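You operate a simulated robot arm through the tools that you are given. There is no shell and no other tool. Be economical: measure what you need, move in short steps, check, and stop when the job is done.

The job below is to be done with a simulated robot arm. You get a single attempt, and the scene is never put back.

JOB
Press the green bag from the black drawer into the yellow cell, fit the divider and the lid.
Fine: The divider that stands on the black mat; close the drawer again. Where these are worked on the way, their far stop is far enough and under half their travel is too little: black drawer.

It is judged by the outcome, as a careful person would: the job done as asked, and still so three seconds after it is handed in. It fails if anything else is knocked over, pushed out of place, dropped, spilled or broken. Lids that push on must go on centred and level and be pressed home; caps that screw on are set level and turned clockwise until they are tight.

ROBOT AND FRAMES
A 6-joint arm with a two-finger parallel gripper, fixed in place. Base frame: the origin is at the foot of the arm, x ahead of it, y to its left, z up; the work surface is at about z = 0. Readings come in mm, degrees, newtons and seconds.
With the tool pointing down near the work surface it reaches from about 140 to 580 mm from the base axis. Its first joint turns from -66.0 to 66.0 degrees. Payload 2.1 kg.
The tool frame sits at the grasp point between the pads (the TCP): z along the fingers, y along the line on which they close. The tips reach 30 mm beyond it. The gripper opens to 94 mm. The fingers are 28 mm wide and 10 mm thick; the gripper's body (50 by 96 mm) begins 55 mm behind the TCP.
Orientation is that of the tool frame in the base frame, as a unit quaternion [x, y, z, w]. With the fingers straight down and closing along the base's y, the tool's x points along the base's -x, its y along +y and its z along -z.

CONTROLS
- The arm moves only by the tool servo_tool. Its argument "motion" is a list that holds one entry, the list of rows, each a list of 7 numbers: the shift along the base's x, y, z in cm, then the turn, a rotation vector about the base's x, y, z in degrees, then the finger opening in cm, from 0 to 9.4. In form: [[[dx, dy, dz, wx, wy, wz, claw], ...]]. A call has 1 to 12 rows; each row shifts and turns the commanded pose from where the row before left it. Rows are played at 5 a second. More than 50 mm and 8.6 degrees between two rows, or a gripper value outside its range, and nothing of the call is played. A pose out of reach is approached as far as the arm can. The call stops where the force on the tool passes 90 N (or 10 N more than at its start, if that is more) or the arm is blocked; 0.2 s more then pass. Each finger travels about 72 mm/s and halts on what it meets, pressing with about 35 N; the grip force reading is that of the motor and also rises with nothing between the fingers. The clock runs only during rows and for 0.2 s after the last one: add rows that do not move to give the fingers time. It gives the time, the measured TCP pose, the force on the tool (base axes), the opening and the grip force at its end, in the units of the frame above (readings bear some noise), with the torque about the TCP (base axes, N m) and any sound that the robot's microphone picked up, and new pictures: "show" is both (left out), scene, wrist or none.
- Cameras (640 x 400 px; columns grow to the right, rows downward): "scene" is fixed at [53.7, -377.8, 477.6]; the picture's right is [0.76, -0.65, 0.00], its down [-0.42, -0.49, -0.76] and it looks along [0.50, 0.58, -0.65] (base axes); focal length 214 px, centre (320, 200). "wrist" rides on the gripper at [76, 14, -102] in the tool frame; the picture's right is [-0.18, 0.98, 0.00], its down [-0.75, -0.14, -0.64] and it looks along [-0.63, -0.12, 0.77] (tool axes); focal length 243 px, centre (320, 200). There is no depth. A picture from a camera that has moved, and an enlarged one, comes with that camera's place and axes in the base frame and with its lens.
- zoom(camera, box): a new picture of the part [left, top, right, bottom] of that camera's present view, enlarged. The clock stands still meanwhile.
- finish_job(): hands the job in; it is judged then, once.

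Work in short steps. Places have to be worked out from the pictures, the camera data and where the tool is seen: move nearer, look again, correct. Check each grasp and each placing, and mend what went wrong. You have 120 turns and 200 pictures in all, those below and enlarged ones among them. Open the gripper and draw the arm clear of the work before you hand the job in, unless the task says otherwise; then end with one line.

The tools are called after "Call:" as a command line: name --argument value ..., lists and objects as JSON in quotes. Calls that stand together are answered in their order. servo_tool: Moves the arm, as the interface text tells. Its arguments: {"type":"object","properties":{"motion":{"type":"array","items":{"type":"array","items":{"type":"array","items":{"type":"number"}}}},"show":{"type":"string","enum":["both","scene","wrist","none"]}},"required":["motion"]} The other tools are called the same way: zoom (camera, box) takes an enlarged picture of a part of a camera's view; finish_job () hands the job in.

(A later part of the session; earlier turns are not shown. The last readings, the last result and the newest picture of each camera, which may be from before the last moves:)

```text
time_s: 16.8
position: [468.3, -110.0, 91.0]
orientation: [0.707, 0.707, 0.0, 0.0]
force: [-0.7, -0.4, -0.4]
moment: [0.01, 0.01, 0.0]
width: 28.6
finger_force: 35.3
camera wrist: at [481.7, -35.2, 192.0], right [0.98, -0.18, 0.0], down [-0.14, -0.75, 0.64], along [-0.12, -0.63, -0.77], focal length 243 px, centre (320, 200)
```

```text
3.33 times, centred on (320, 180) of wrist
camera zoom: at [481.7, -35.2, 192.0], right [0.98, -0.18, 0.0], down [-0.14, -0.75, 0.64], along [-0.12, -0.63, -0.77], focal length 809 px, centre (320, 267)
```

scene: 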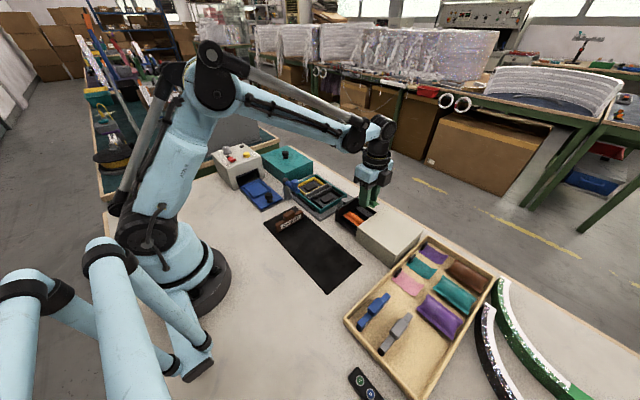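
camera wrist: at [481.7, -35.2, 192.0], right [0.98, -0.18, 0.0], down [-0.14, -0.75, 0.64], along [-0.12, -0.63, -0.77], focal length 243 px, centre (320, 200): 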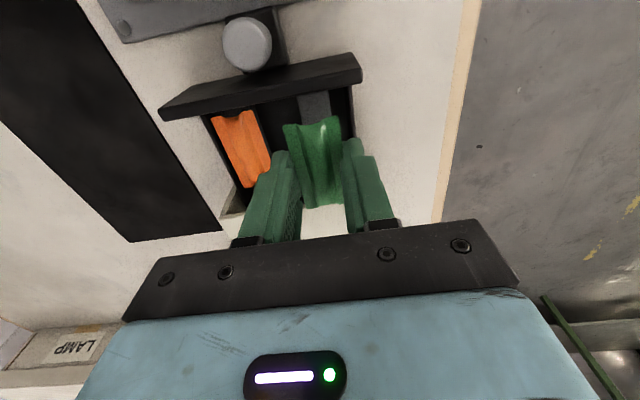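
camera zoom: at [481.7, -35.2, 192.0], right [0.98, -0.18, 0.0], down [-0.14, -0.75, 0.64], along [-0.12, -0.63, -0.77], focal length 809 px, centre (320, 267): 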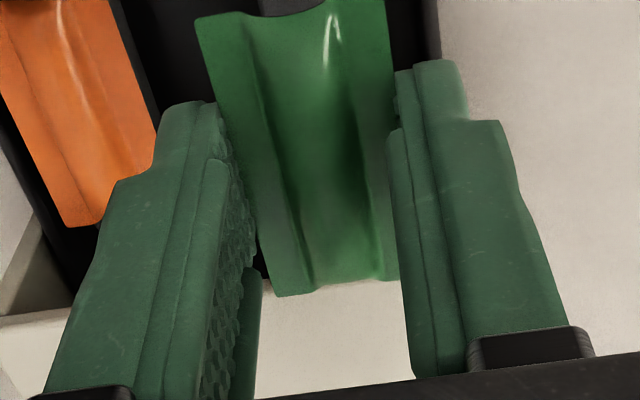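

The bag is held firmly. I lift, rotate back by +90° so its length lies along x, and move to where the wrist camera can view the yellow cell.

Call:
servo_tool --motion '[[[0, 0, 4, 0, 0, 8.18, 1.6], [-1.6, 1.9, 3, 0, 0, 8.18, 1.6], [-1.8, 2.1, 2, 0, 0, 8.18, 1.6], [-1.8, 2.1, 0, 0, 0, 8.18, 1.6], [-1.8, 2.1, 0, 0, 0, 8.18, 1.6], [-1.8, 2.1, 0, 0, 0, 8.18, 1.6], [-1.8, 2.1, 0, 0, 0, 8.18, 1.6], [-1.8, 2.1, 0, 0, 0, 8.18, 1.6], [-1.8, 2.1, 0, 0, 0, 8.18, 1.6], [-1.8, 2.2, 0, 0, 0, 8.18, 1.6], [-1.8, 2.3, 0, 0, 0, 8.2, 1.6], [0, 0, 0, 0, 0, 0, 1.6]]]'

Call:
zoom --camera "wrist" --box '[220, 80, 400, 200]'

Call:
zoom --camera "scene" --box '[270, 160, 360, 220]'

```text
time_s: 19.4
position: [290.0, 102.1, 179.7]
orientation: [-0.002, 1.0, 0.0, 0.0]
force: [-0.1, -0.1, -0.8]
moment: [-0.02, -0.04, -0.03]
width: 28.2
finger_force: 35.0
camera wrist: at [213.5, 115.1, 282.0], right [0.18, 0.98, 0.0], down [0.75, -0.14, 0.64], along [0.63, -0.12, -0.77], focal length 243 px, centre (320, 200)
```

scene: 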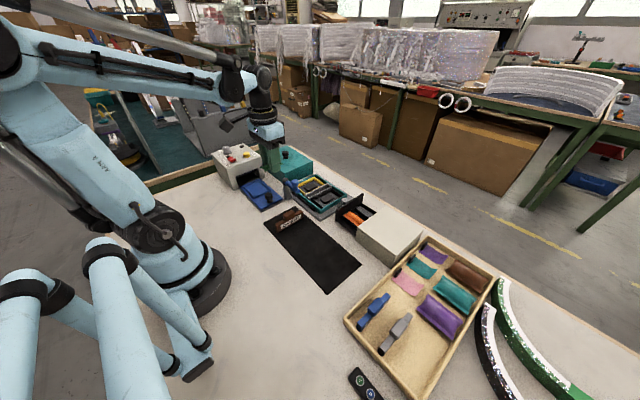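
wrist: 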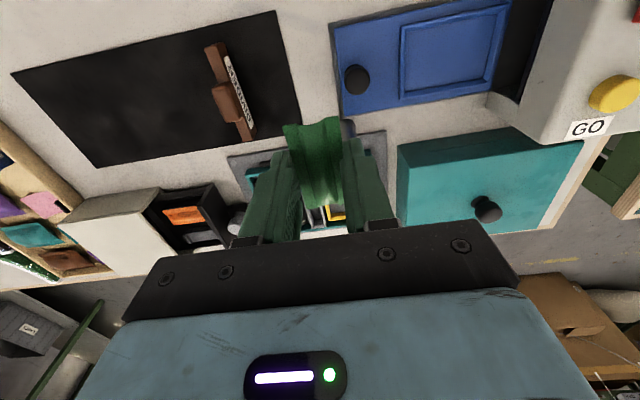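

```text
3.33 times, centred on (310, 140) of wrist
camera zoom: at [213.5, 115.1, 282.0], right [0.18, 0.98, 0.0], down [0.75, -0.14, 0.64], along [0.63, -0.12, -0.77], focal length 809 px, centre (353, 400)
```

zoom: 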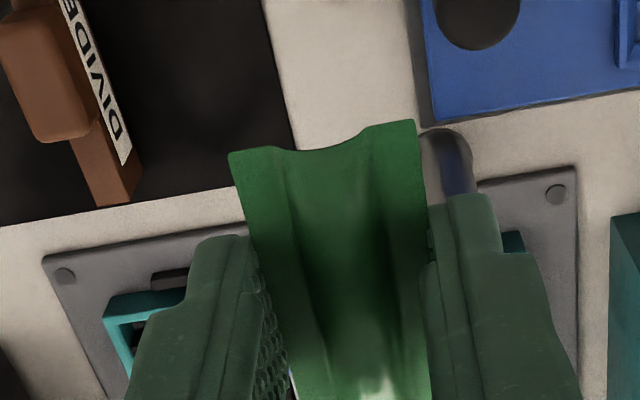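

```text
6.67 times, centred on (315, 190) of scene
camera zoom: at [53.6, -377.8, 477.6], right [0.76, -0.65, 0.0], down [-0.42, -0.49, -0.76], along [0.5, 0.58, -0.65], focal length 1430 px, centre (353, 267)
```

zoom: 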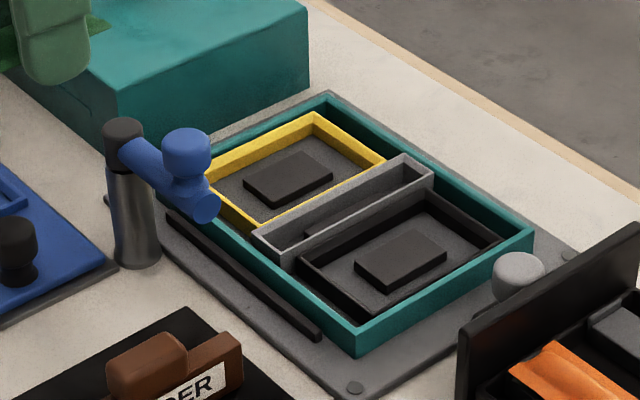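

Call:
zoom --camera "scene" --box '[250, 110, 310, 170]'

Call:
zoom --camera "scene" --box '[345, 195, 400, 240]'

```text
6.67 times, centred on (280, 140) of scene
camera zoom: at [53.6, -377.8, 477.6], right [0.76, -0.65, 0.0], down [-0.42, -0.49, -0.76], along [0.5, 0.58, -0.65], focal length 1430 px, centre (587, 600)
```

zoom: 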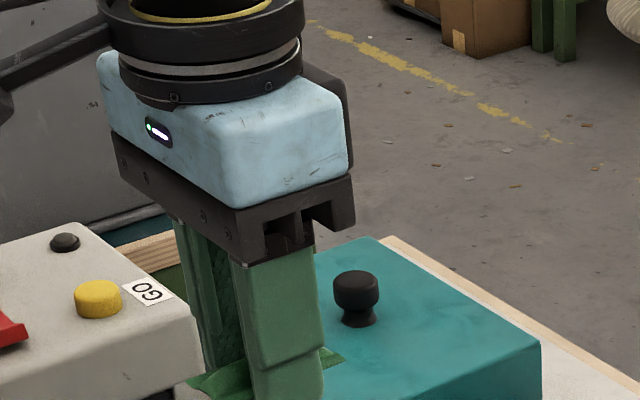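

```text
8.89 times, centred on (372, 218) of scene
camera zoom: at [53.6, -377.8, 477.6], right [0.76, -0.65, 0.0], down [-0.42, -0.49, -0.76], along [0.5, 0.58, -0.65], focal length 1906 px, centre (-147, 44)
```

zoom: 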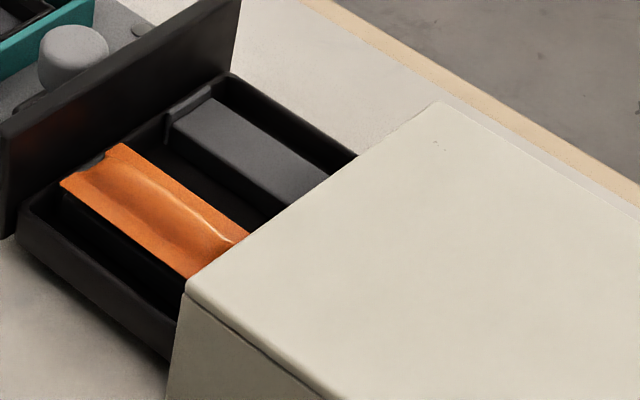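

Bag sits about 7 mm above the fingertips' end. The cell's pad is centred at about (424,110) with its top at z≈20, rim at z≈25. I move over it at z 110 and check alignment.

Call:
servo_tool --motion '[[[3.3, 0.2, 0, 0, 0, 0, 1.6], [3.4, 0.2, 0, 0, 0, 0, 1.6], [3.4, 0.2, -1, 0, 0, 0, 1.6], [3.4, 0.2, -2, 0, 0, 0, 1.6], [0, 0, -4, 0, 0, 0, 1.6], [0, 0, 0, 0, 0, 0, 1.6]]]'

Call:
zoom --camera "wrist" --box '[240, 80, 400, 200]'

Call:
zoom --camera "scene" --box '[260, 130, 360, 220]'

```text
time_s: 20.8
position: [423.6, 107.8, 111.4]
orientation: [0.0, 1.0, 0.0, 0.0]
force: [-0.2, 0.3, -0.6]
moment: [0.01, -0.04, 0.01]
width: 28.5
finger_force: 35.4
camera wrist: at [347.3, 121.0, 213.0], right [0.18, 0.98, 0.0], down [0.75, -0.14, 0.64], along [0.63, -0.12, -0.77], focal length 243 px, centre (320, 200)
```

scene: 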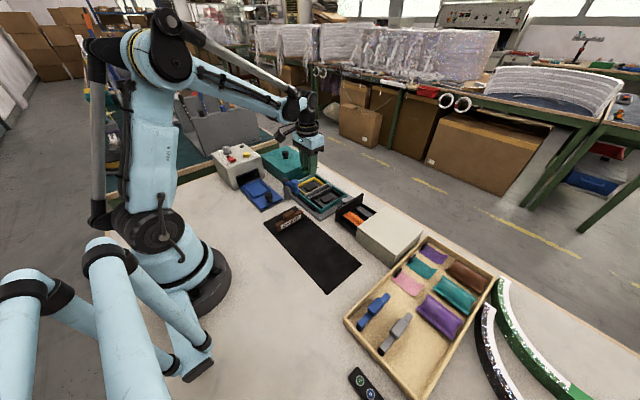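
wrist: 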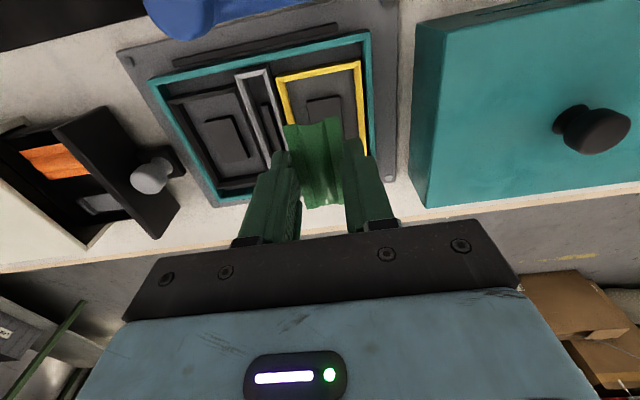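

```text
3.33 times, centred on (320, 140) of wrist
camera zoom: at [347.3, 121.0, 213.0], right [0.18, 0.98, 0.0], down [0.75, -0.14, 0.64], along [0.63, -0.12, -0.77], focal length 809 px, centre (320, 400)
```

zoom: 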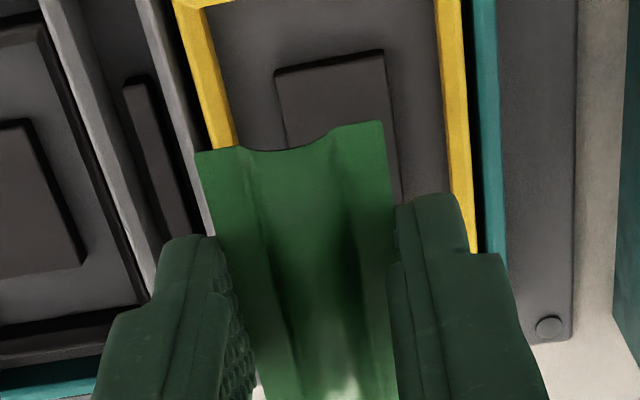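

```text
4.44 times, centred on (310, 175) of scene
camera zoom: at [53.7, -377.8, 477.6], right [0.76, -0.65, 0.0], down [-0.42, -0.49, -0.76], along [0.5, 0.58, -0.65], focal length 953 px, centre (364, 311)
```

zoom: 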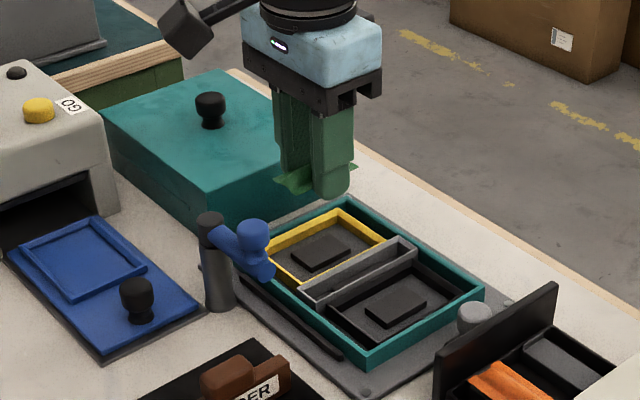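

The pad centre is at about (426,111.5) and the rim inner gap is ~49 mm, too narrow for finger insertion, so I'll release with tips just above the rim. I shift (+2.4,+3.7) mm and lower to z≈58.

Call:
servo_tool --motion '[[[0.24, 0.37, -1, 0, 0, 0, 1.6], [0, 0, -1.5, 0, 0, 0, 1.6], [0, 0, -1.5, 0, 0, 0, 1.6], [0, 0, -1.3, 0, 0, 0, 1.6], [0, 0, 0, 0, 0, 0, 1.6]]]'

Call:
zoom --camera "wrist" --box '[240, 80, 400, 200]'

Call:
zoom --camera "scene" --box '[280, 150, 350, 205]'

```text
time_s: 22.0
position: [427.5, 113.7, 58.3]
orientation: [0.0, 1.0, 0.0, 0.0]
force: [0.3, 0.1, -0.6]
moment: [0.0, 0.0, 0.0]
width: 28.6
finger_force: 34.6
camera wrist: at [350.5, 125.7, 159.5], right [0.18, 0.98, 0.0], down [0.75, -0.14, 0.64], along [0.63, -0.12, -0.77], focal length 243 px, centre (320, 200)
```

scene: 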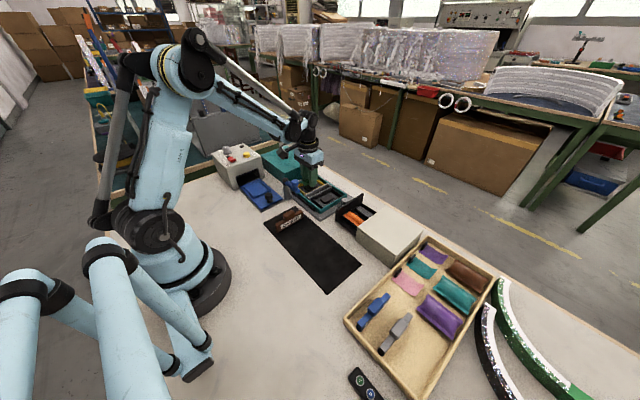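
wrist: 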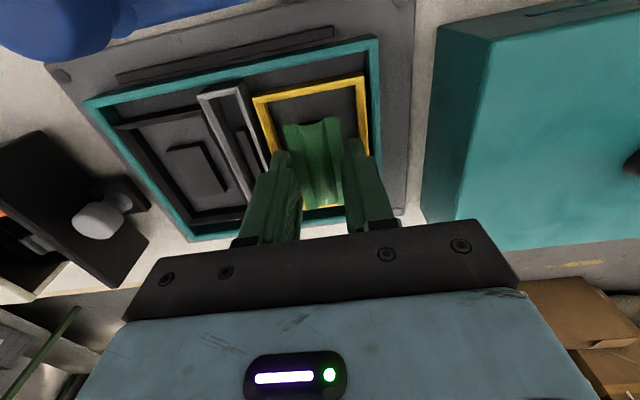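

```text
3.33 times, centred on (320, 140) of wrist
camera zoom: at [350.5, 125.7, 159.5], right [0.18, 0.98, 0.0], down [0.75, -0.14, 0.64], along [0.63, -0.12, -0.77], focal length 809 px, centre (320, 400)
```

zoom: 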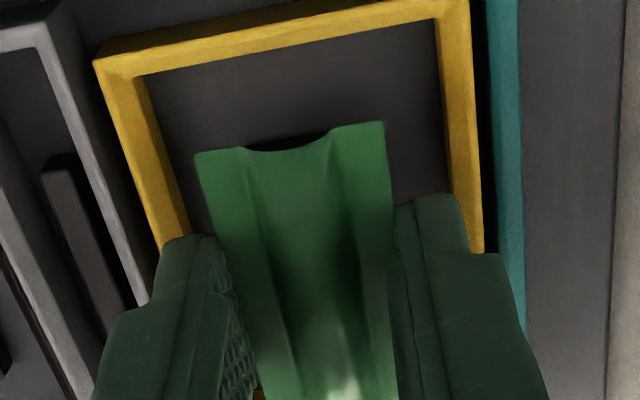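

```text
7.27 times, centred on (315, 178) of scene
camera zoom: at [53.6, -377.8, 477.6], right [0.76, -0.65, 0.0], down [-0.42, -0.49, -0.76], along [0.5, 0.58, -0.65], focal length 1560 px, centre (356, 364)
```

zoom: 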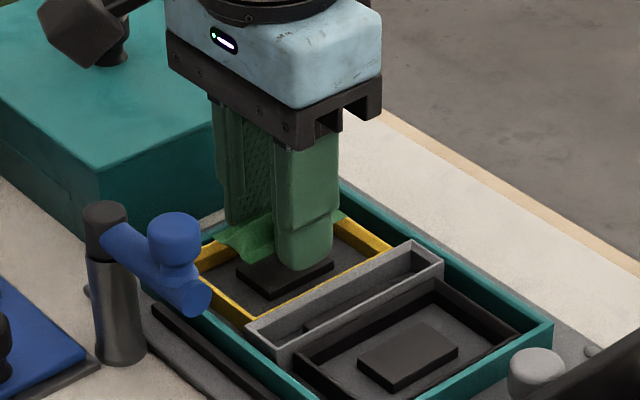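

Bag is centred over the cell (bag centre (425.5,112.3), cell (426,112.7)). I lower 1.5 mm more and open a little so the bag settles on the pad.

Call:
servo_tool --motion '[[[0, 0, -0.15, 0, 0, 0, 1.6], [0, 0, 0, 0, 0, 0, 2.9], [0, 0, 0, 0, 0, 0, 3.2], [0, 0, 0, 0, 0, 0, 3.2]]]'

Call:
zoom --camera "wrist" --box '[240, 80, 400, 200]'

Call:
zoom --camera "scene" --box '[280, 150, 350, 205]'

```text
time_s: 23.0
position: [426.5, 113.4, 56.3]
orientation: [0.0, 1.0, -0.001, 0.0]
force: [-0.4, -0.1, -0.3]
moment: [0.02, 0.02, 0.03]
width: 31.9
finger_force: 0.0
camera wrist: at [350.8, 126.3, 158.0], right [0.18, 0.98, 0.0], down [0.75, -0.14, 0.64], along [0.63, -0.12, -0.77], focal length 243 px, centre (320, 200)
```

scene: 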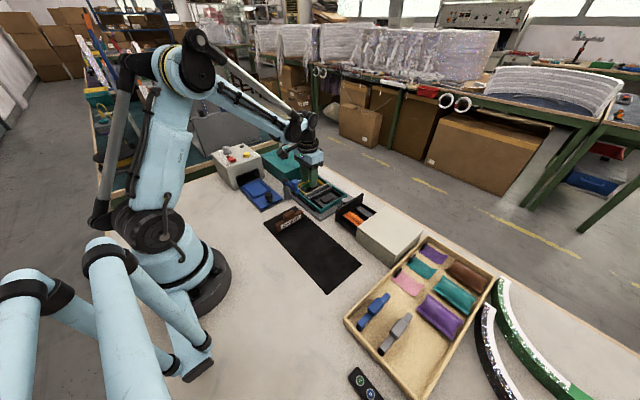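
wrist: 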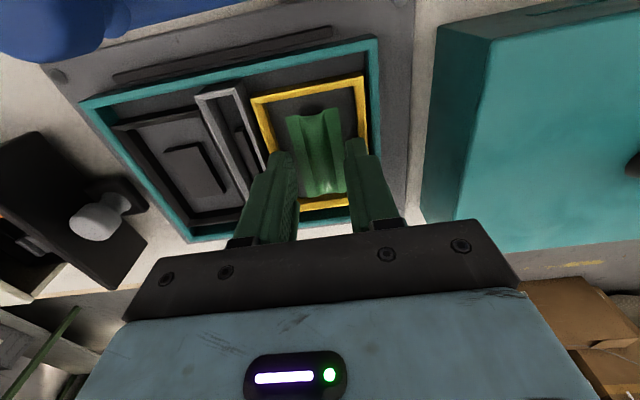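

```text
3.33 times, centred on (320, 140) of wrist
camera zoom: at [350.8, 126.3, 158.0], right [0.18, 0.98, 0.0], down [0.75, -0.14, 0.64], along [0.63, -0.12, -0.77], focal length 809 px, centre (320, 400)
```

zoom: 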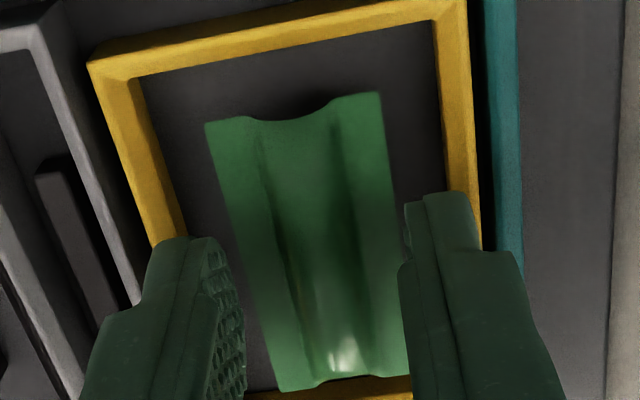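

```text
7.27 times, centred on (315, 178) of scene
camera zoom: at [53.7, -377.8, 477.6], right [0.76, -0.65, 0.0], down [-0.42, -0.49, -0.76], along [0.5, 0.58, -0.65], focal length 1560 px, centre (356, 364)
```

zoom: 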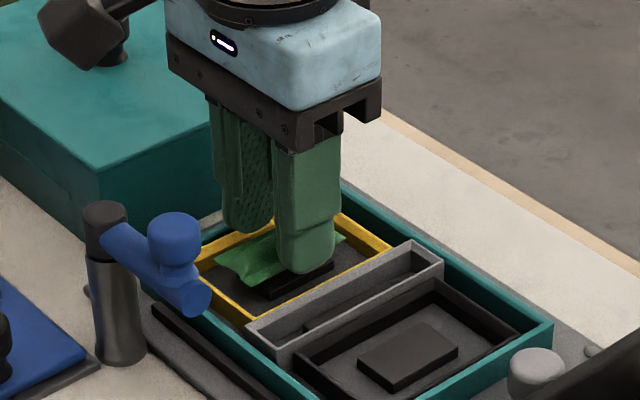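

The bag lies centred on the pad. I rise, close the fingers and press it down from above.

Call:
servo_tool --motion '[[[0, 0, 2, 0, 0, 0, 3.2], [0, 0, 2, 0, 0, 0, 3.2], [0, -0.1, 0, 0, 0, 0, 0], [0, 0, 0, 0, 0, 0, 0], [0, 0, 0, 0, 0, 0, 0], [0, 0, -1.5, 0, 0, 0, 0], [0, 0, -1, 0, 0, 0, 0], [0, 0, -0.5, 0, 0, 0, 0], [0, 0, -0.3, 0, 0, 0, 0], [0, 0, -0.3, 0, 0, 0, 0]]]'

Call:
zoom --camera "wrist" --box '[240, 80, 400, 200]'

```text
time_s: 25.2
position: [426.0, 113.2, 60.1]
orientation: [0.0, 1.0, 0.0, 0.0]
force: [0.4, -0.5, 0.0]
moment: [0.01, 0.05, 0.0]
width: 0.0
finger_force: 32.8
camera wrist: at [350.6, 125.5, 161.3], right [0.18, 0.98, 0.0], down [0.75, -0.14, 0.64], along [0.63, -0.12, -0.77], focal length 243 px, centre (320, 200)
```

scene: 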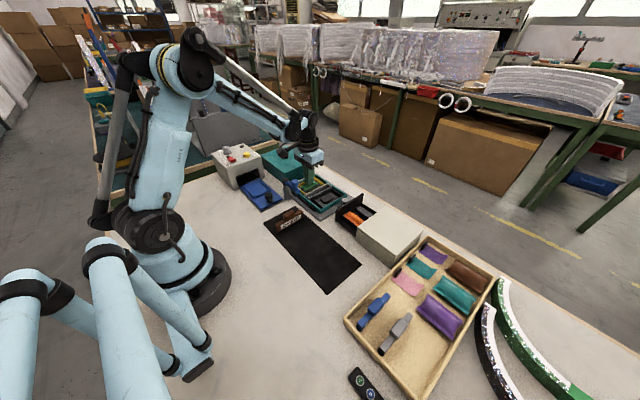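
wrist: 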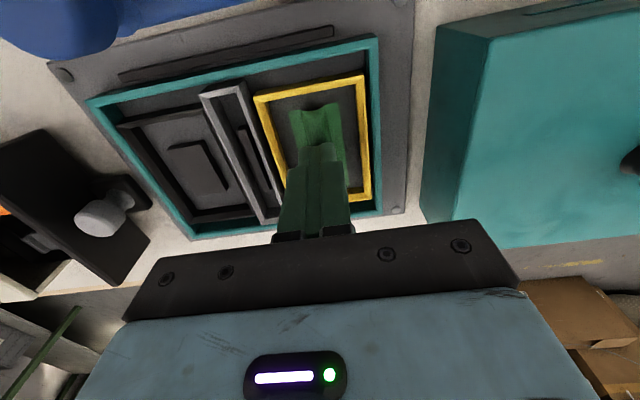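

```text
3.33 times, centred on (320, 140) of wrist
camera zoom: at [350.6, 125.5, 161.3], right [0.18, 0.98, 0.0], down [0.75, -0.14, 0.64], along [0.63, -0.12, -0.77], focal length 809 px, centre (320, 400)
```

zoom: 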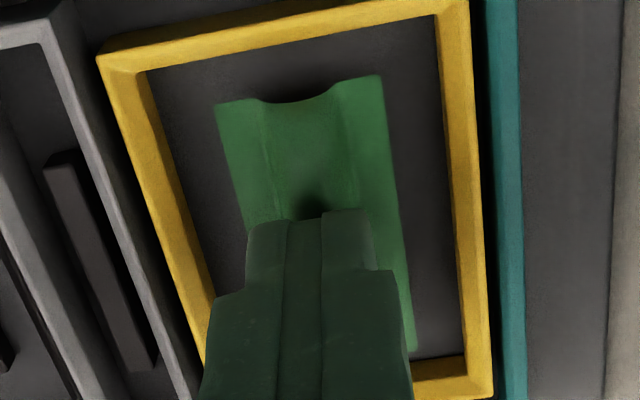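

No contact yet with tips at z≈30. I continue in 2 mm steps until the press force is felt.

Call:
servo_tool --motion '[[[0, 0, -0.2, 0, 0, 0, 0], [0, 0, -0.2, 0, 0, 0, 0], [0, 0, -0.2, 0, 0, 0, 0]]]' --show "none"

```text
time_s: 26.0
position: [428.5, 112.4, 55.4]
orientation: [0.0, 1.0, 0.0, 0.0]
force: [-6.6, -0.8, 86.9]
moment: [0.08, 0.15, -0.01]
width: 0.1
finger_force: 33.3
```

Pressed with ~87 N at tip z≈25. I ease off, lift and look.

Call:
servo_tool --motion '[[[0, 0, 0.3, 0, 0, 0, 0], [0, 0, 4, 0, 0, 0, 0], [-1.5, 0, 4, 0, 0, 0, 3], [-4, 0, 4, 0, 0, 0, 6], [0, 0, 0, 0, 0, 0, 6]]]'

Call:
zoom --camera "wrist" --box '[220, 80, 400, 230]'

Call:
zoom --camera "scene" --box '[280, 160, 350, 215]'

```text
refused: row 4 steps farther than a row can; nothing moved
```

```text
2.67 times, centred on (310, 155) of wrist
camera zoom: at [351.0, 125.2, 158.4], right [0.18, 0.98, 0.0], down [0.75, -0.14, 0.64], along [0.63, -0.12, -0.77], focal length 647 px, centre (347, 320)
```

zoom: 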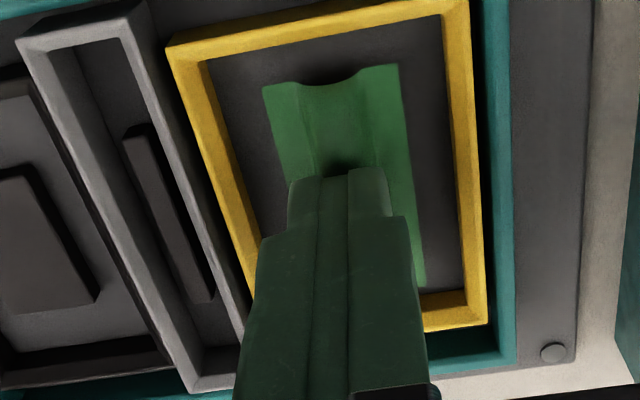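

```text
7.27 times, centred on (315, 188) of scene
camera zoom: at [53.3, -377.9, 477.6], right [0.76, -0.65, 0.0], down [-0.42, -0.49, -0.76], along [0.5, 0.58, -0.65], focal length 1560 px, centre (356, 291)
```

zoom: 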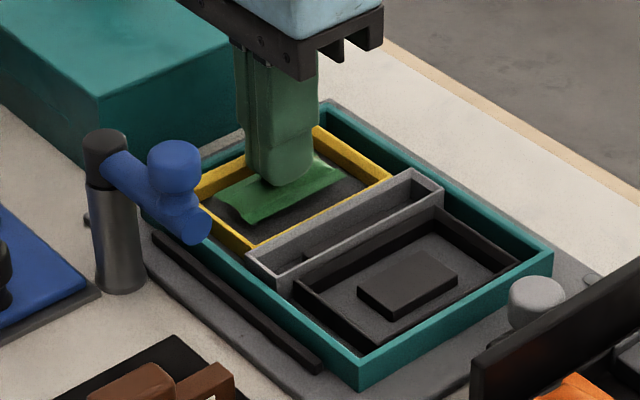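

The bag visibly sank in the cell. I lift in smaller steps.

Call:
servo_tool --motion '[[[0, 0, 0.3, 0, 0, 0, 0], [0, 0, 4, 0, 0, 0, 0], [-1.5, 0, 4, 0, 0, 0, 3], [-3, 0, 3.5, 0, 0, 0, 6], [-3, 0, 2, 0, 0, 0, 8], [0, 0, 0, 0, 0, 0, 8]]]'

Call:
zoom --camera "wrist" --box '[220, 80, 400, 230]'

Call:
zoom --camera "scene" --box '[280, 160, 350, 215]'

```text
time_s: 27.4
position: [354.3, 113.2, 192.5]
orientation: [0.0, 1.0, 0.0, 0.0]
force: [-0.5, 0.3, 0.5]
moment: [-0.01, -0.05, -0.02]
width: 80.0
finger_force: 0.0
camera wrist: at [278.2, 125.2, 294.7], right [0.18, 0.98, 0.0], down [0.75, -0.14, 0.64], along [0.63, -0.12, -0.77], focal length 243 px, centre (320, 200)
```

scene: 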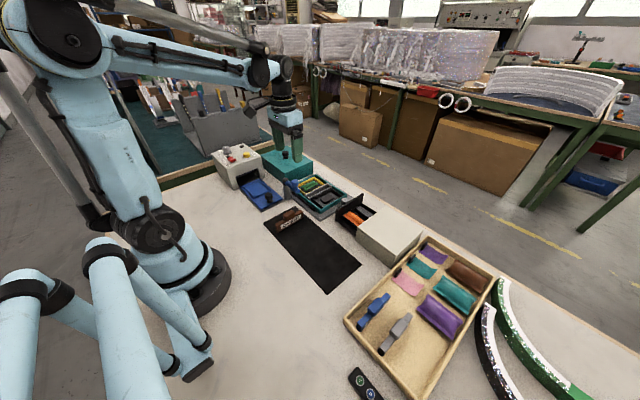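
wrist: 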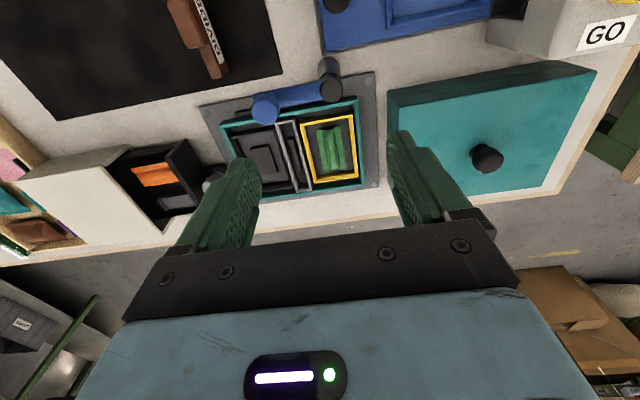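

```text
2.67 times, centred on (310, 155) of wrist
camera zoom: at [278.2, 125.2, 294.7], right [0.18, 0.98, 0.0], down [0.75, -0.14, 0.64], along [0.63, -0.12, -0.77], focal length 647 px, centre (347, 320)
```

zoom: 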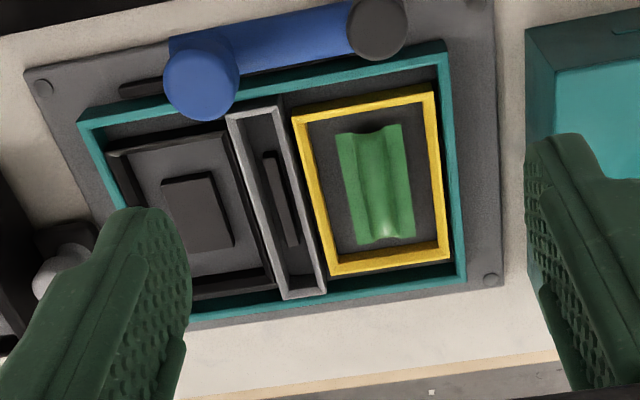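

```text
7.27 times, centred on (315, 188) of scene
camera zoom: at [53.6, -377.8, 477.6], right [0.76, -0.65, 0.0], down [-0.42, -0.49, -0.76], along [0.5, 0.58, -0.65], focal length 1560 px, centre (356, 291)
```

zoom: 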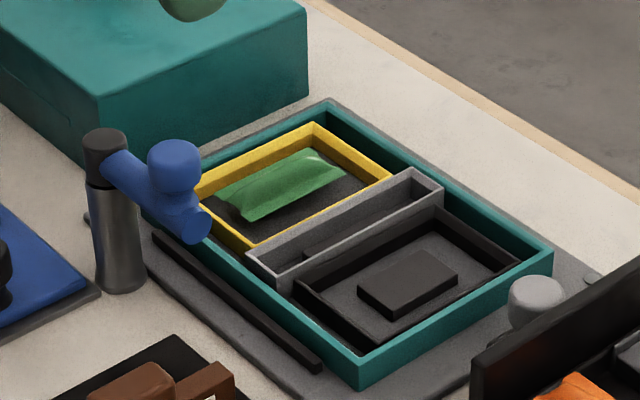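

The bag is pressed into the yellow cell. The swing arm lies at x≈330–346, in front of the box (starts x≈361), so it may not interfere; I'll recheck for the lid. Next I look at the divider on the mat.

Call:
servo_tool --motion '[[[-3.1, -2.3, 0, 0, 0, 0, 8], [-3.1, -2.3, -1, 0, 0, 0, 8], [-3.1, -2.3, -1.5, 0, 0, 0, 8], [-3.1, -2.4, -1.7, 0, 0, 0, 8], [0, 0, 0, 0, 0, 0, 8]]]' --show "wrist"

Call:
zoom --camera "wrist" --box '[210, 60, 390, 210]'

Call:
zoom --camera "scene" --box '[255, 195, 325, 245]'

```text
time_s: 28.6
position: [229.8, 19.3, 149.0]
orientation: [0.0, 1.0, 0.0, 0.0]
force: [0.0, 0.3, 0.0]
moment: [0.02, 0.01, 0.02]
width: 79.8
finger_force: 0.1
camera wrist: at [153.8, 31.4, 250.1], right [0.18, 0.98, 0.0], down [0.75, -0.14, 0.64], along [0.63, -0.12, -0.77], focal length 243 px, centre (320, 200)
```

wrist: 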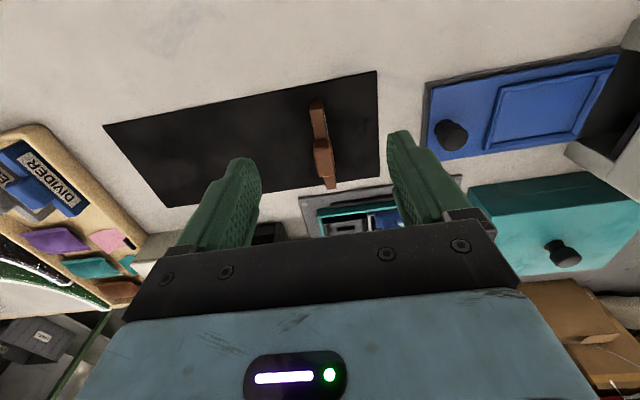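

```text
2.67 times, centred on (300, 135) of wrist
camera zoom: at [153.8, 31.4, 250.1], right [0.18, 0.98, 0.0], down [0.75, -0.14, 0.64], along [0.63, -0.12, -0.77], focal length 647 px, centre (373, 373)
```

zoom: 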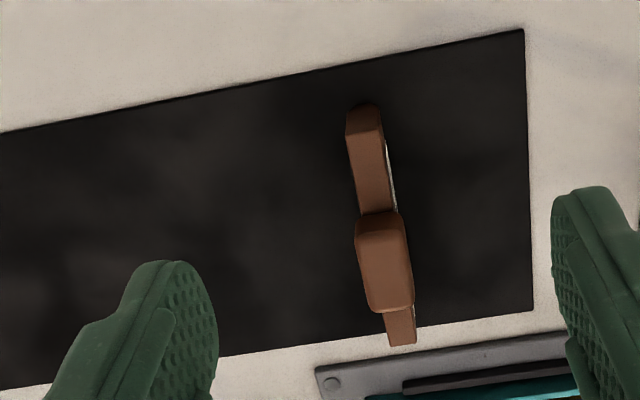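

```text
8.00 times, centred on (290, 220) of scene
camera zoom: at [53.6, -377.8, 477.6], right [0.76, -0.65, 0.0], down [-0.42, -0.49, -0.76], along [0.5, 0.58, -0.65], focal length 1716 px, centre (560, 40)
```

zoom: 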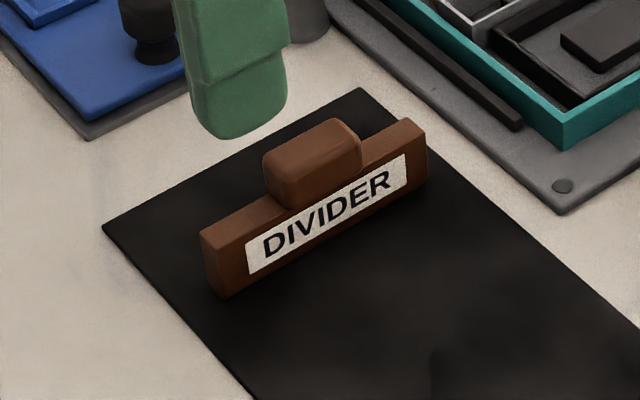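

The divider bar spans x 231–322, centred y≈13, ~12.5 mm thick, with a 36×16 mm handle on top around (274,13.4), z≈29–45. I approach from above with 50 mm opening to z≈90 and check.

Call:
servo_tool --motion '[[[2.2, -0.3, -2, 0, 0, 0, 5], [2.2, -0.3, -2, 0, 0, 0, 5], [0, 0, -2, 0, 0, 0, 5], [0, 0, 0, 0, 0, 0, 5]]]'

Call:
zoom --camera "wrist" --box '[240, 80, 400, 200]'

Call:
zoom --camera "scene" --box '[255, 175, 325, 235]'

```text
time_s: 29.6
position: [272.6, 14.1, 89.8]
orientation: [0.0, 1.0, 0.0, -0.001]
force: [0.6, -0.5, 0.1]
moment: [0.01, 0.01, -0.02]
width: 49.9
finger_force: 0.0
camera wrist: at [196.5, 27.4, 191.3], right [0.18, 0.98, 0.0], down [0.75, -0.14, 0.64], along [0.63, -0.12, -0.77], focal length 243 px, centre (320, 200)
```

scene: 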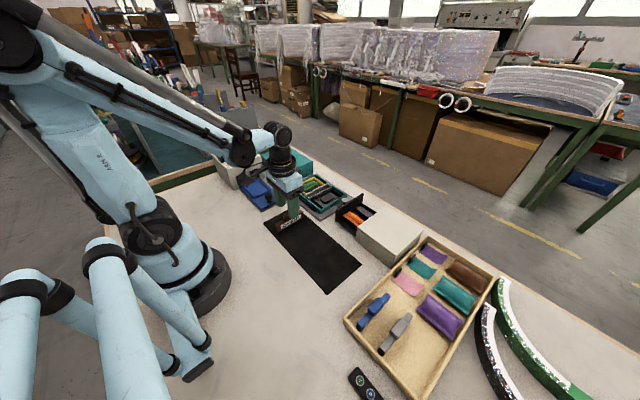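
wrist: 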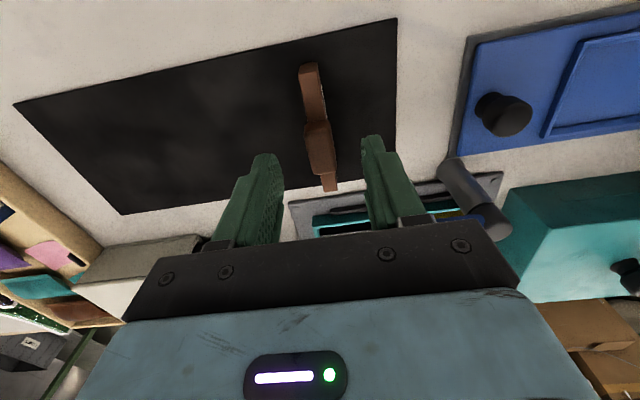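

```text
3.33 times, centred on (320, 140) of wrist
camera zoom: at [196.5, 27.4, 191.3], right [0.18, 0.98, 0.0], down [0.75, -0.14, 0.64], along [0.63, -0.12, -0.77], focal length 809 px, centre (320, 400)
```

zoom: 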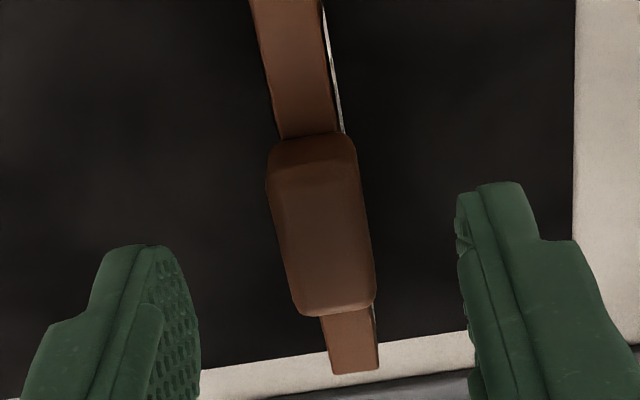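

```text
6.67 times, centred on (290, 205) of scene
camera zoom: at [53.6, -377.8, 477.6], right [0.76, -0.65, 0.0], down [-0.42, -0.49, -0.76], along [0.5, 0.58, -0.65], focal length 1430 px, centre (520, 167)
```

zoom: 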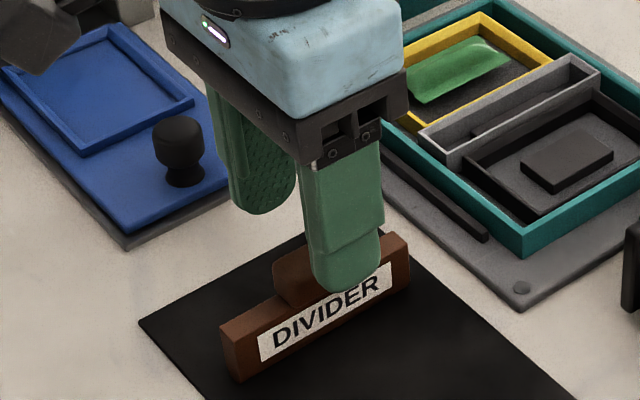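

Handle centre at (275,13.3), directly below. I descend to z≈58 and grip.

Call:
servo_tool --motion '[[[0.2, -0.05, -1.5, 0, 0, 0, 5], [0, 0, -1.6, 0, 0, 0, 5], [0, 0, 0, 0, 0, 0, 3], [0, 0, 0, 0, 0, 0, 1], [0, 0, 0, 0, 0, 0, 0.5], [0, 0, 0, 0, 0, 0, 0.5]]]' --show "wrist"

Call:
zoom --camera "scene" --box '[255, 175, 325, 235]'

```text
time_s: 31.0
position: [273.9, 13.9, 57.4]
orientation: [-0.001, 1.0, 0.0, 0.0]
force: [0.2, 0.0, -0.3]
moment: [0.0, 0.01, 0.0]
width: 16.7
finger_force: 35.3
camera wrist: at [197.5, 26.1, 159.8], right [0.18, 0.98, 0.0], down [0.75, -0.14, 0.64], along [0.63, -0.12, -0.77], focal length 243 px, centre (320, 200)
```

wrist: 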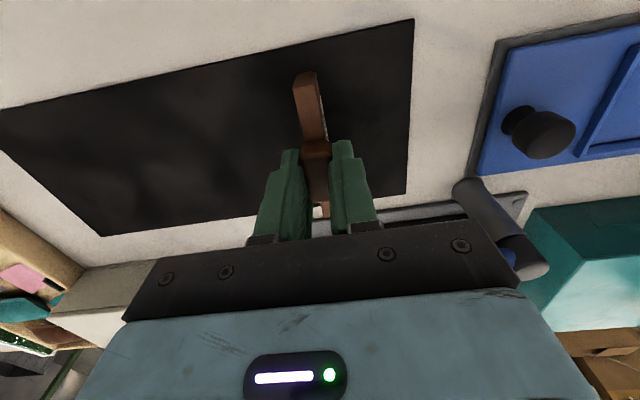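

```text
6.67 times, centred on (290, 205) of scene
camera zoom: at [53.7, -377.8, 477.6], right [0.76, -0.65, 0.0], down [-0.42, -0.49, -0.76], along [0.5, 0.58, -0.65], focal length 1430 px, centre (520, 167)
```

zoom: 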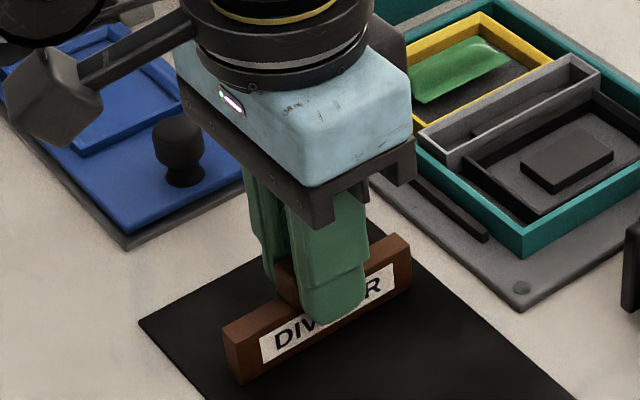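

Handle gripped at 16.7 mm. I lift straight up, checking that the bar hangs level.

Call:
servo_tool --motion '[[[0, 0, 1, 0, 0, 0, 0.5], [0, 0, 4, 0, 0, 0, 0.5], [0, 0, 4, 0, 0, 0, 0.5], [0, 0, 4.5, 0, 0, 0, 0.5], [3, 1, 0, 0, 0, 0, 0.5], [4, 1.4, 0, 0, 0, 0, 0.5], [4, 1.4, 0, 0, 0, 0, 0.5], [3.7, 1.35, 0, 0, 0, 0, 0.5], [0, 0, -2, 0, 0, 0, 0.5], [0, 0, 0, 0, 0, 0, 0.5]]]'

Call:
zoom --camera "wrist" --box '[220, 40, 400, 190]'

Call:
zoom --camera "scene" --box '[270, 120, 370, 220]'

```text
time_s: 33.2
position: [420.5, 64.5, 173.9]
orientation: [0.0, 1.0, 0.0, 0.0]
force: [-0.2, -0.1, -0.2]
moment: [-0.02, 0.02, -0.02]
width: 17.0
finger_force: 35.1
camera wrist: at [344.5, 76.2, 275.6], right [0.18, 0.98, 0.0], down [0.75, -0.14, 0.64], along [0.63, -0.12, -0.77], focal length 243 px, centre (320, 200)
```

scene: 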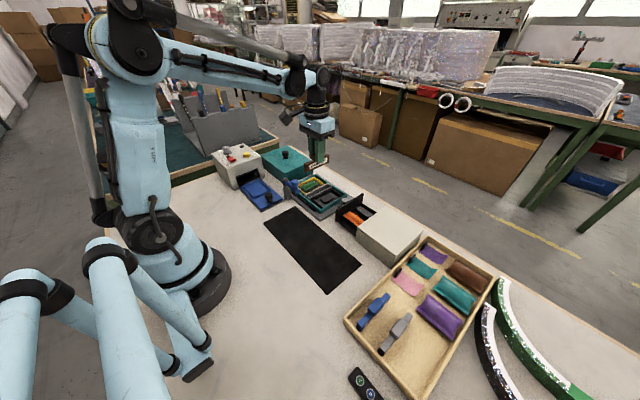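
wrist: 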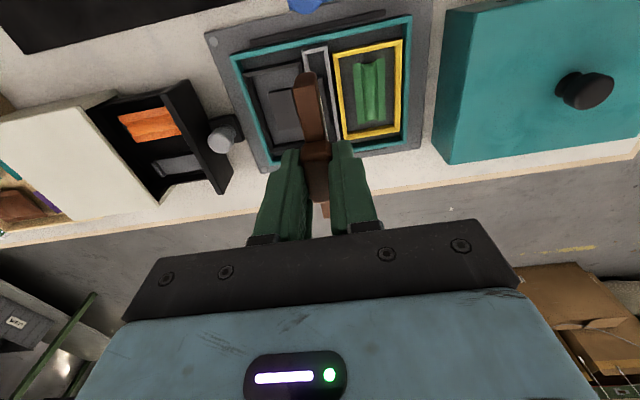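

```text
2.67 times, centred on (310, 115) of wrist
camera zoom: at [344.5, 76.2, 275.6], right [0.18, 0.98, 0.0], down [0.75, -0.14, 0.64], along [0.63, -0.12, -0.77], focal length 647 px, centre (347, 427)
```

zoom: 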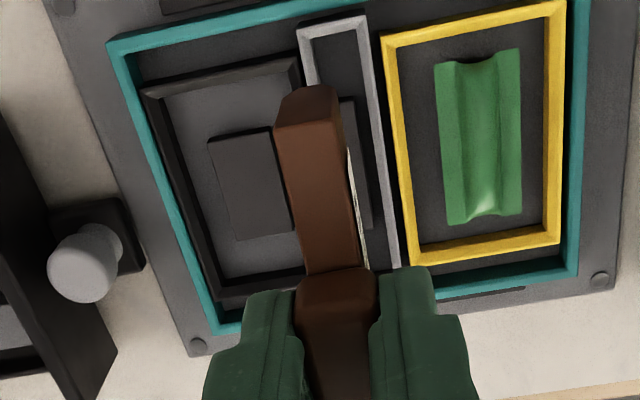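

```text
4.00 times, centred on (320, 170) of scene
camera zoom: at [53.7, -377.8, 477.6], right [0.76, -0.65, 0.0], down [-0.42, -0.49, -0.76], along [0.5, 0.58, -0.65], focal length 858 px, centre (320, 320)
```

zoom: 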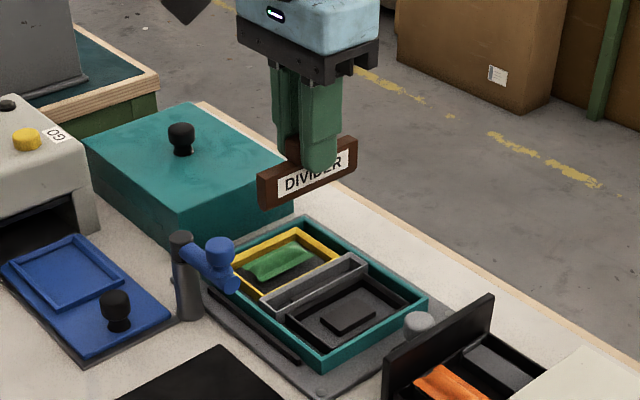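

The bar hangs level. Slot outer spans x 377–474, y 53.2–74.5 (centre (425.5,63.9)), rim z≈28; the bar centre is about (422.3,62.2). I shift (+3.2,+1.8) mm and lower until the bar bottom is ~12 mm above the rim.

Call:
servo_tool --motion '[[[0.32, 0.18, -2, 0, 0, 0, 0.5], [0, 0, -3, 0, 0, 0, 0.5], [0, 0, -2.6, 0, 0, 0, 0.5], [0, 0, 0, 0, 0, 0, 0.5]]]'

Call:
zoom --camera "wrist" --box '[250, 40, 390, 150]'

Call:
zoom --camera "scene" --box '[285, 155, 355, 215]'

```text
time_s: 34.2
position: [423.1, 66.8, 97.9]
orientation: [0.0, 1.0, 0.0, 0.0]
force: [-0.3, 0.8, -0.1]
moment: [0.01, 0.02, 0.01]
width: 16.9
finger_force: 35.3
camera wrist: at [348.0, 79.3, 200.2], right [0.18, 0.98, 0.0], down [0.75, -0.14, 0.64], along [0.63, -0.12, -0.77], focal length 243 px, centre (320, 200)
```

scene: 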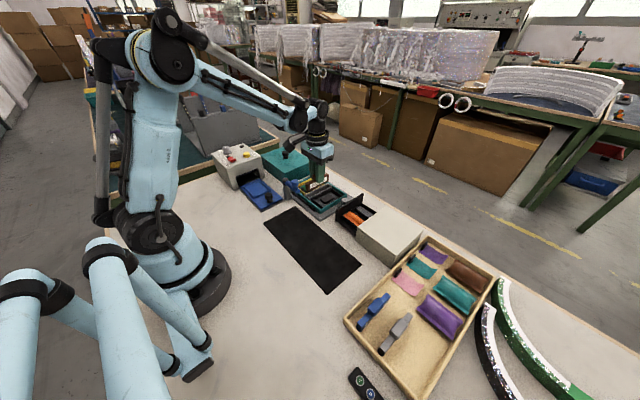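
wrist: 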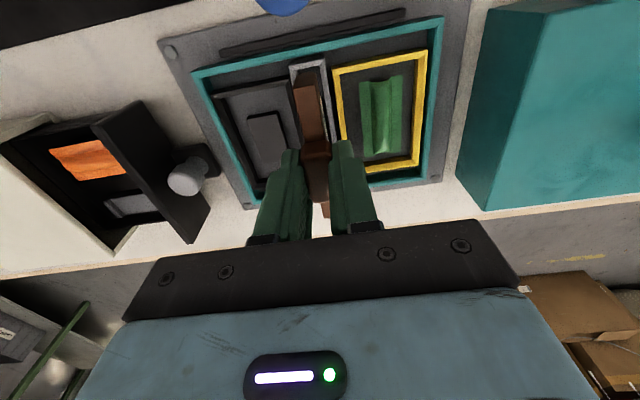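

```text
3.64 times, centred on (320, 95) of wrist
camera zoom: at [348.0, 79.3, 200.2], right [0.18, 0.98, 0.0], down [0.75, -0.14, 0.64], along [0.63, -0.12, -0.77], focal length 882 px, centre (320, 582)
```

zoom: 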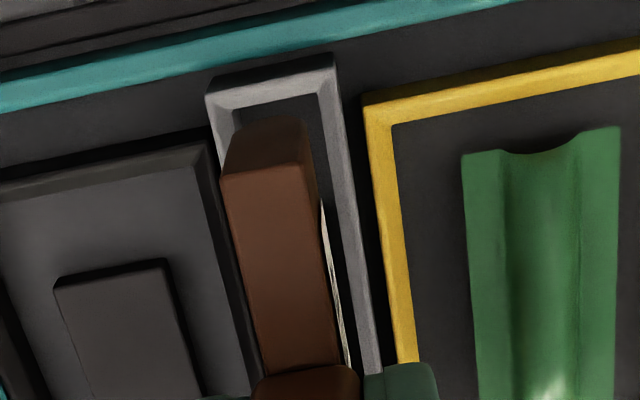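

```text
6.67 times, centred on (320, 185) of scene
camera zoom: at [53.6, -377.8, 477.6], right [0.76, -0.65, 0.0], down [-0.42, -0.49, -0.76], along [0.5, 0.58, -0.65], focal length 1430 px, centre (320, 300)
```

zoom: 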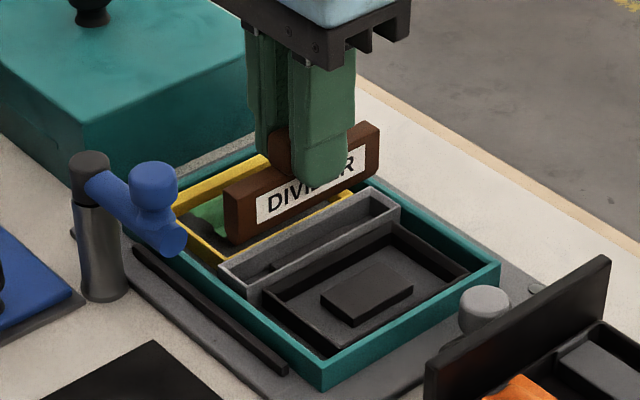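

Bar y 58.9–71.7 vs. slot inner 57–72.4; bar low end x≈381.1 vs. slot inner 380.8. I nudge +1 mm in x and −0.4 mm in y and lower in small steps.

Call:
servo_tool --motion '[[[0.1, -0.04, -0.5, 0, 0, 0, 0.5], [0, 0, -0.5, 0, 0, 0, 0.5], [0, 0, -0.2, 0, 0, 0, 0.5], [0, 0, -0.2, 0, 0, 0, 0.5], [0, 0, -0.1, 0, 0, 0, 0.5]]]'

Call:
zoom --camera "wrist" --box '[250, 40, 390, 150]'

Call:
zoom --camera "scene" --box '[285, 155, 355, 215]'

```text
time_s: 35.4
position: [424.2, 64.7, 80.8]
orientation: [-0.001, 1.0, 0.0, 0.0]
force: [0.0, -0.6, -1.3]
moment: [-0.04, -0.02, -0.01]
width: 16.8
finger_force: 34.9
camera wrist: at [348.9, 78.2, 183.8], right [0.18, 0.98, 0.0], down [0.75, -0.14, 0.64], along [0.63, -0.12, -0.77], focal length 243 px, centre (320, 200)
```

scene: 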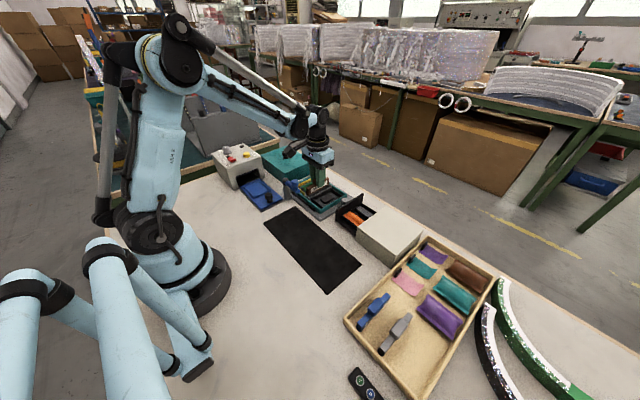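
wrist: 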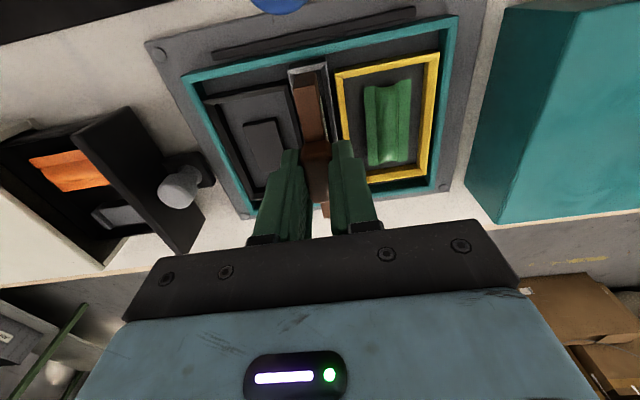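

```text
3.64 times, centred on (320, 95) of wrist
camera zoom: at [348.9, 78.2, 183.8], right [0.18, 0.98, 0.0], down [0.75, -0.14, 0.64], along [0.63, -0.12, -0.77], focal length 882 px, centre (320, 582)
```

zoom: 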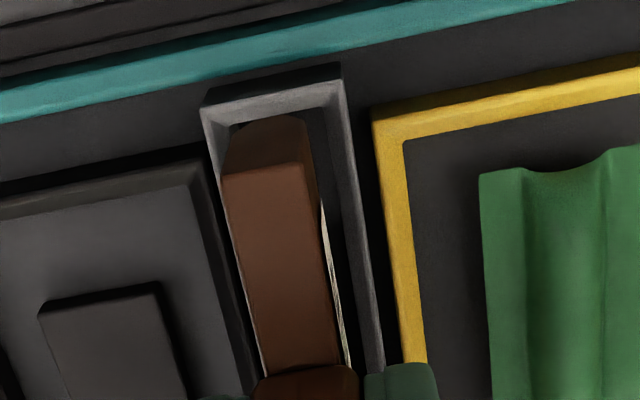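

```text
6.67 times, centred on (320, 185) of scene
camera zoom: at [53.7, -377.8, 477.6], right [0.76, -0.65, 0.0], down [-0.42, -0.49, -0.76], along [0.5, 0.58, -0.65], focal length 1430 px, centre (320, 300)
```

zoom: 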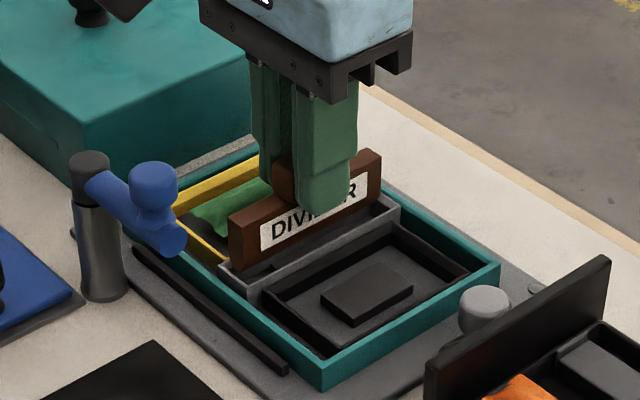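

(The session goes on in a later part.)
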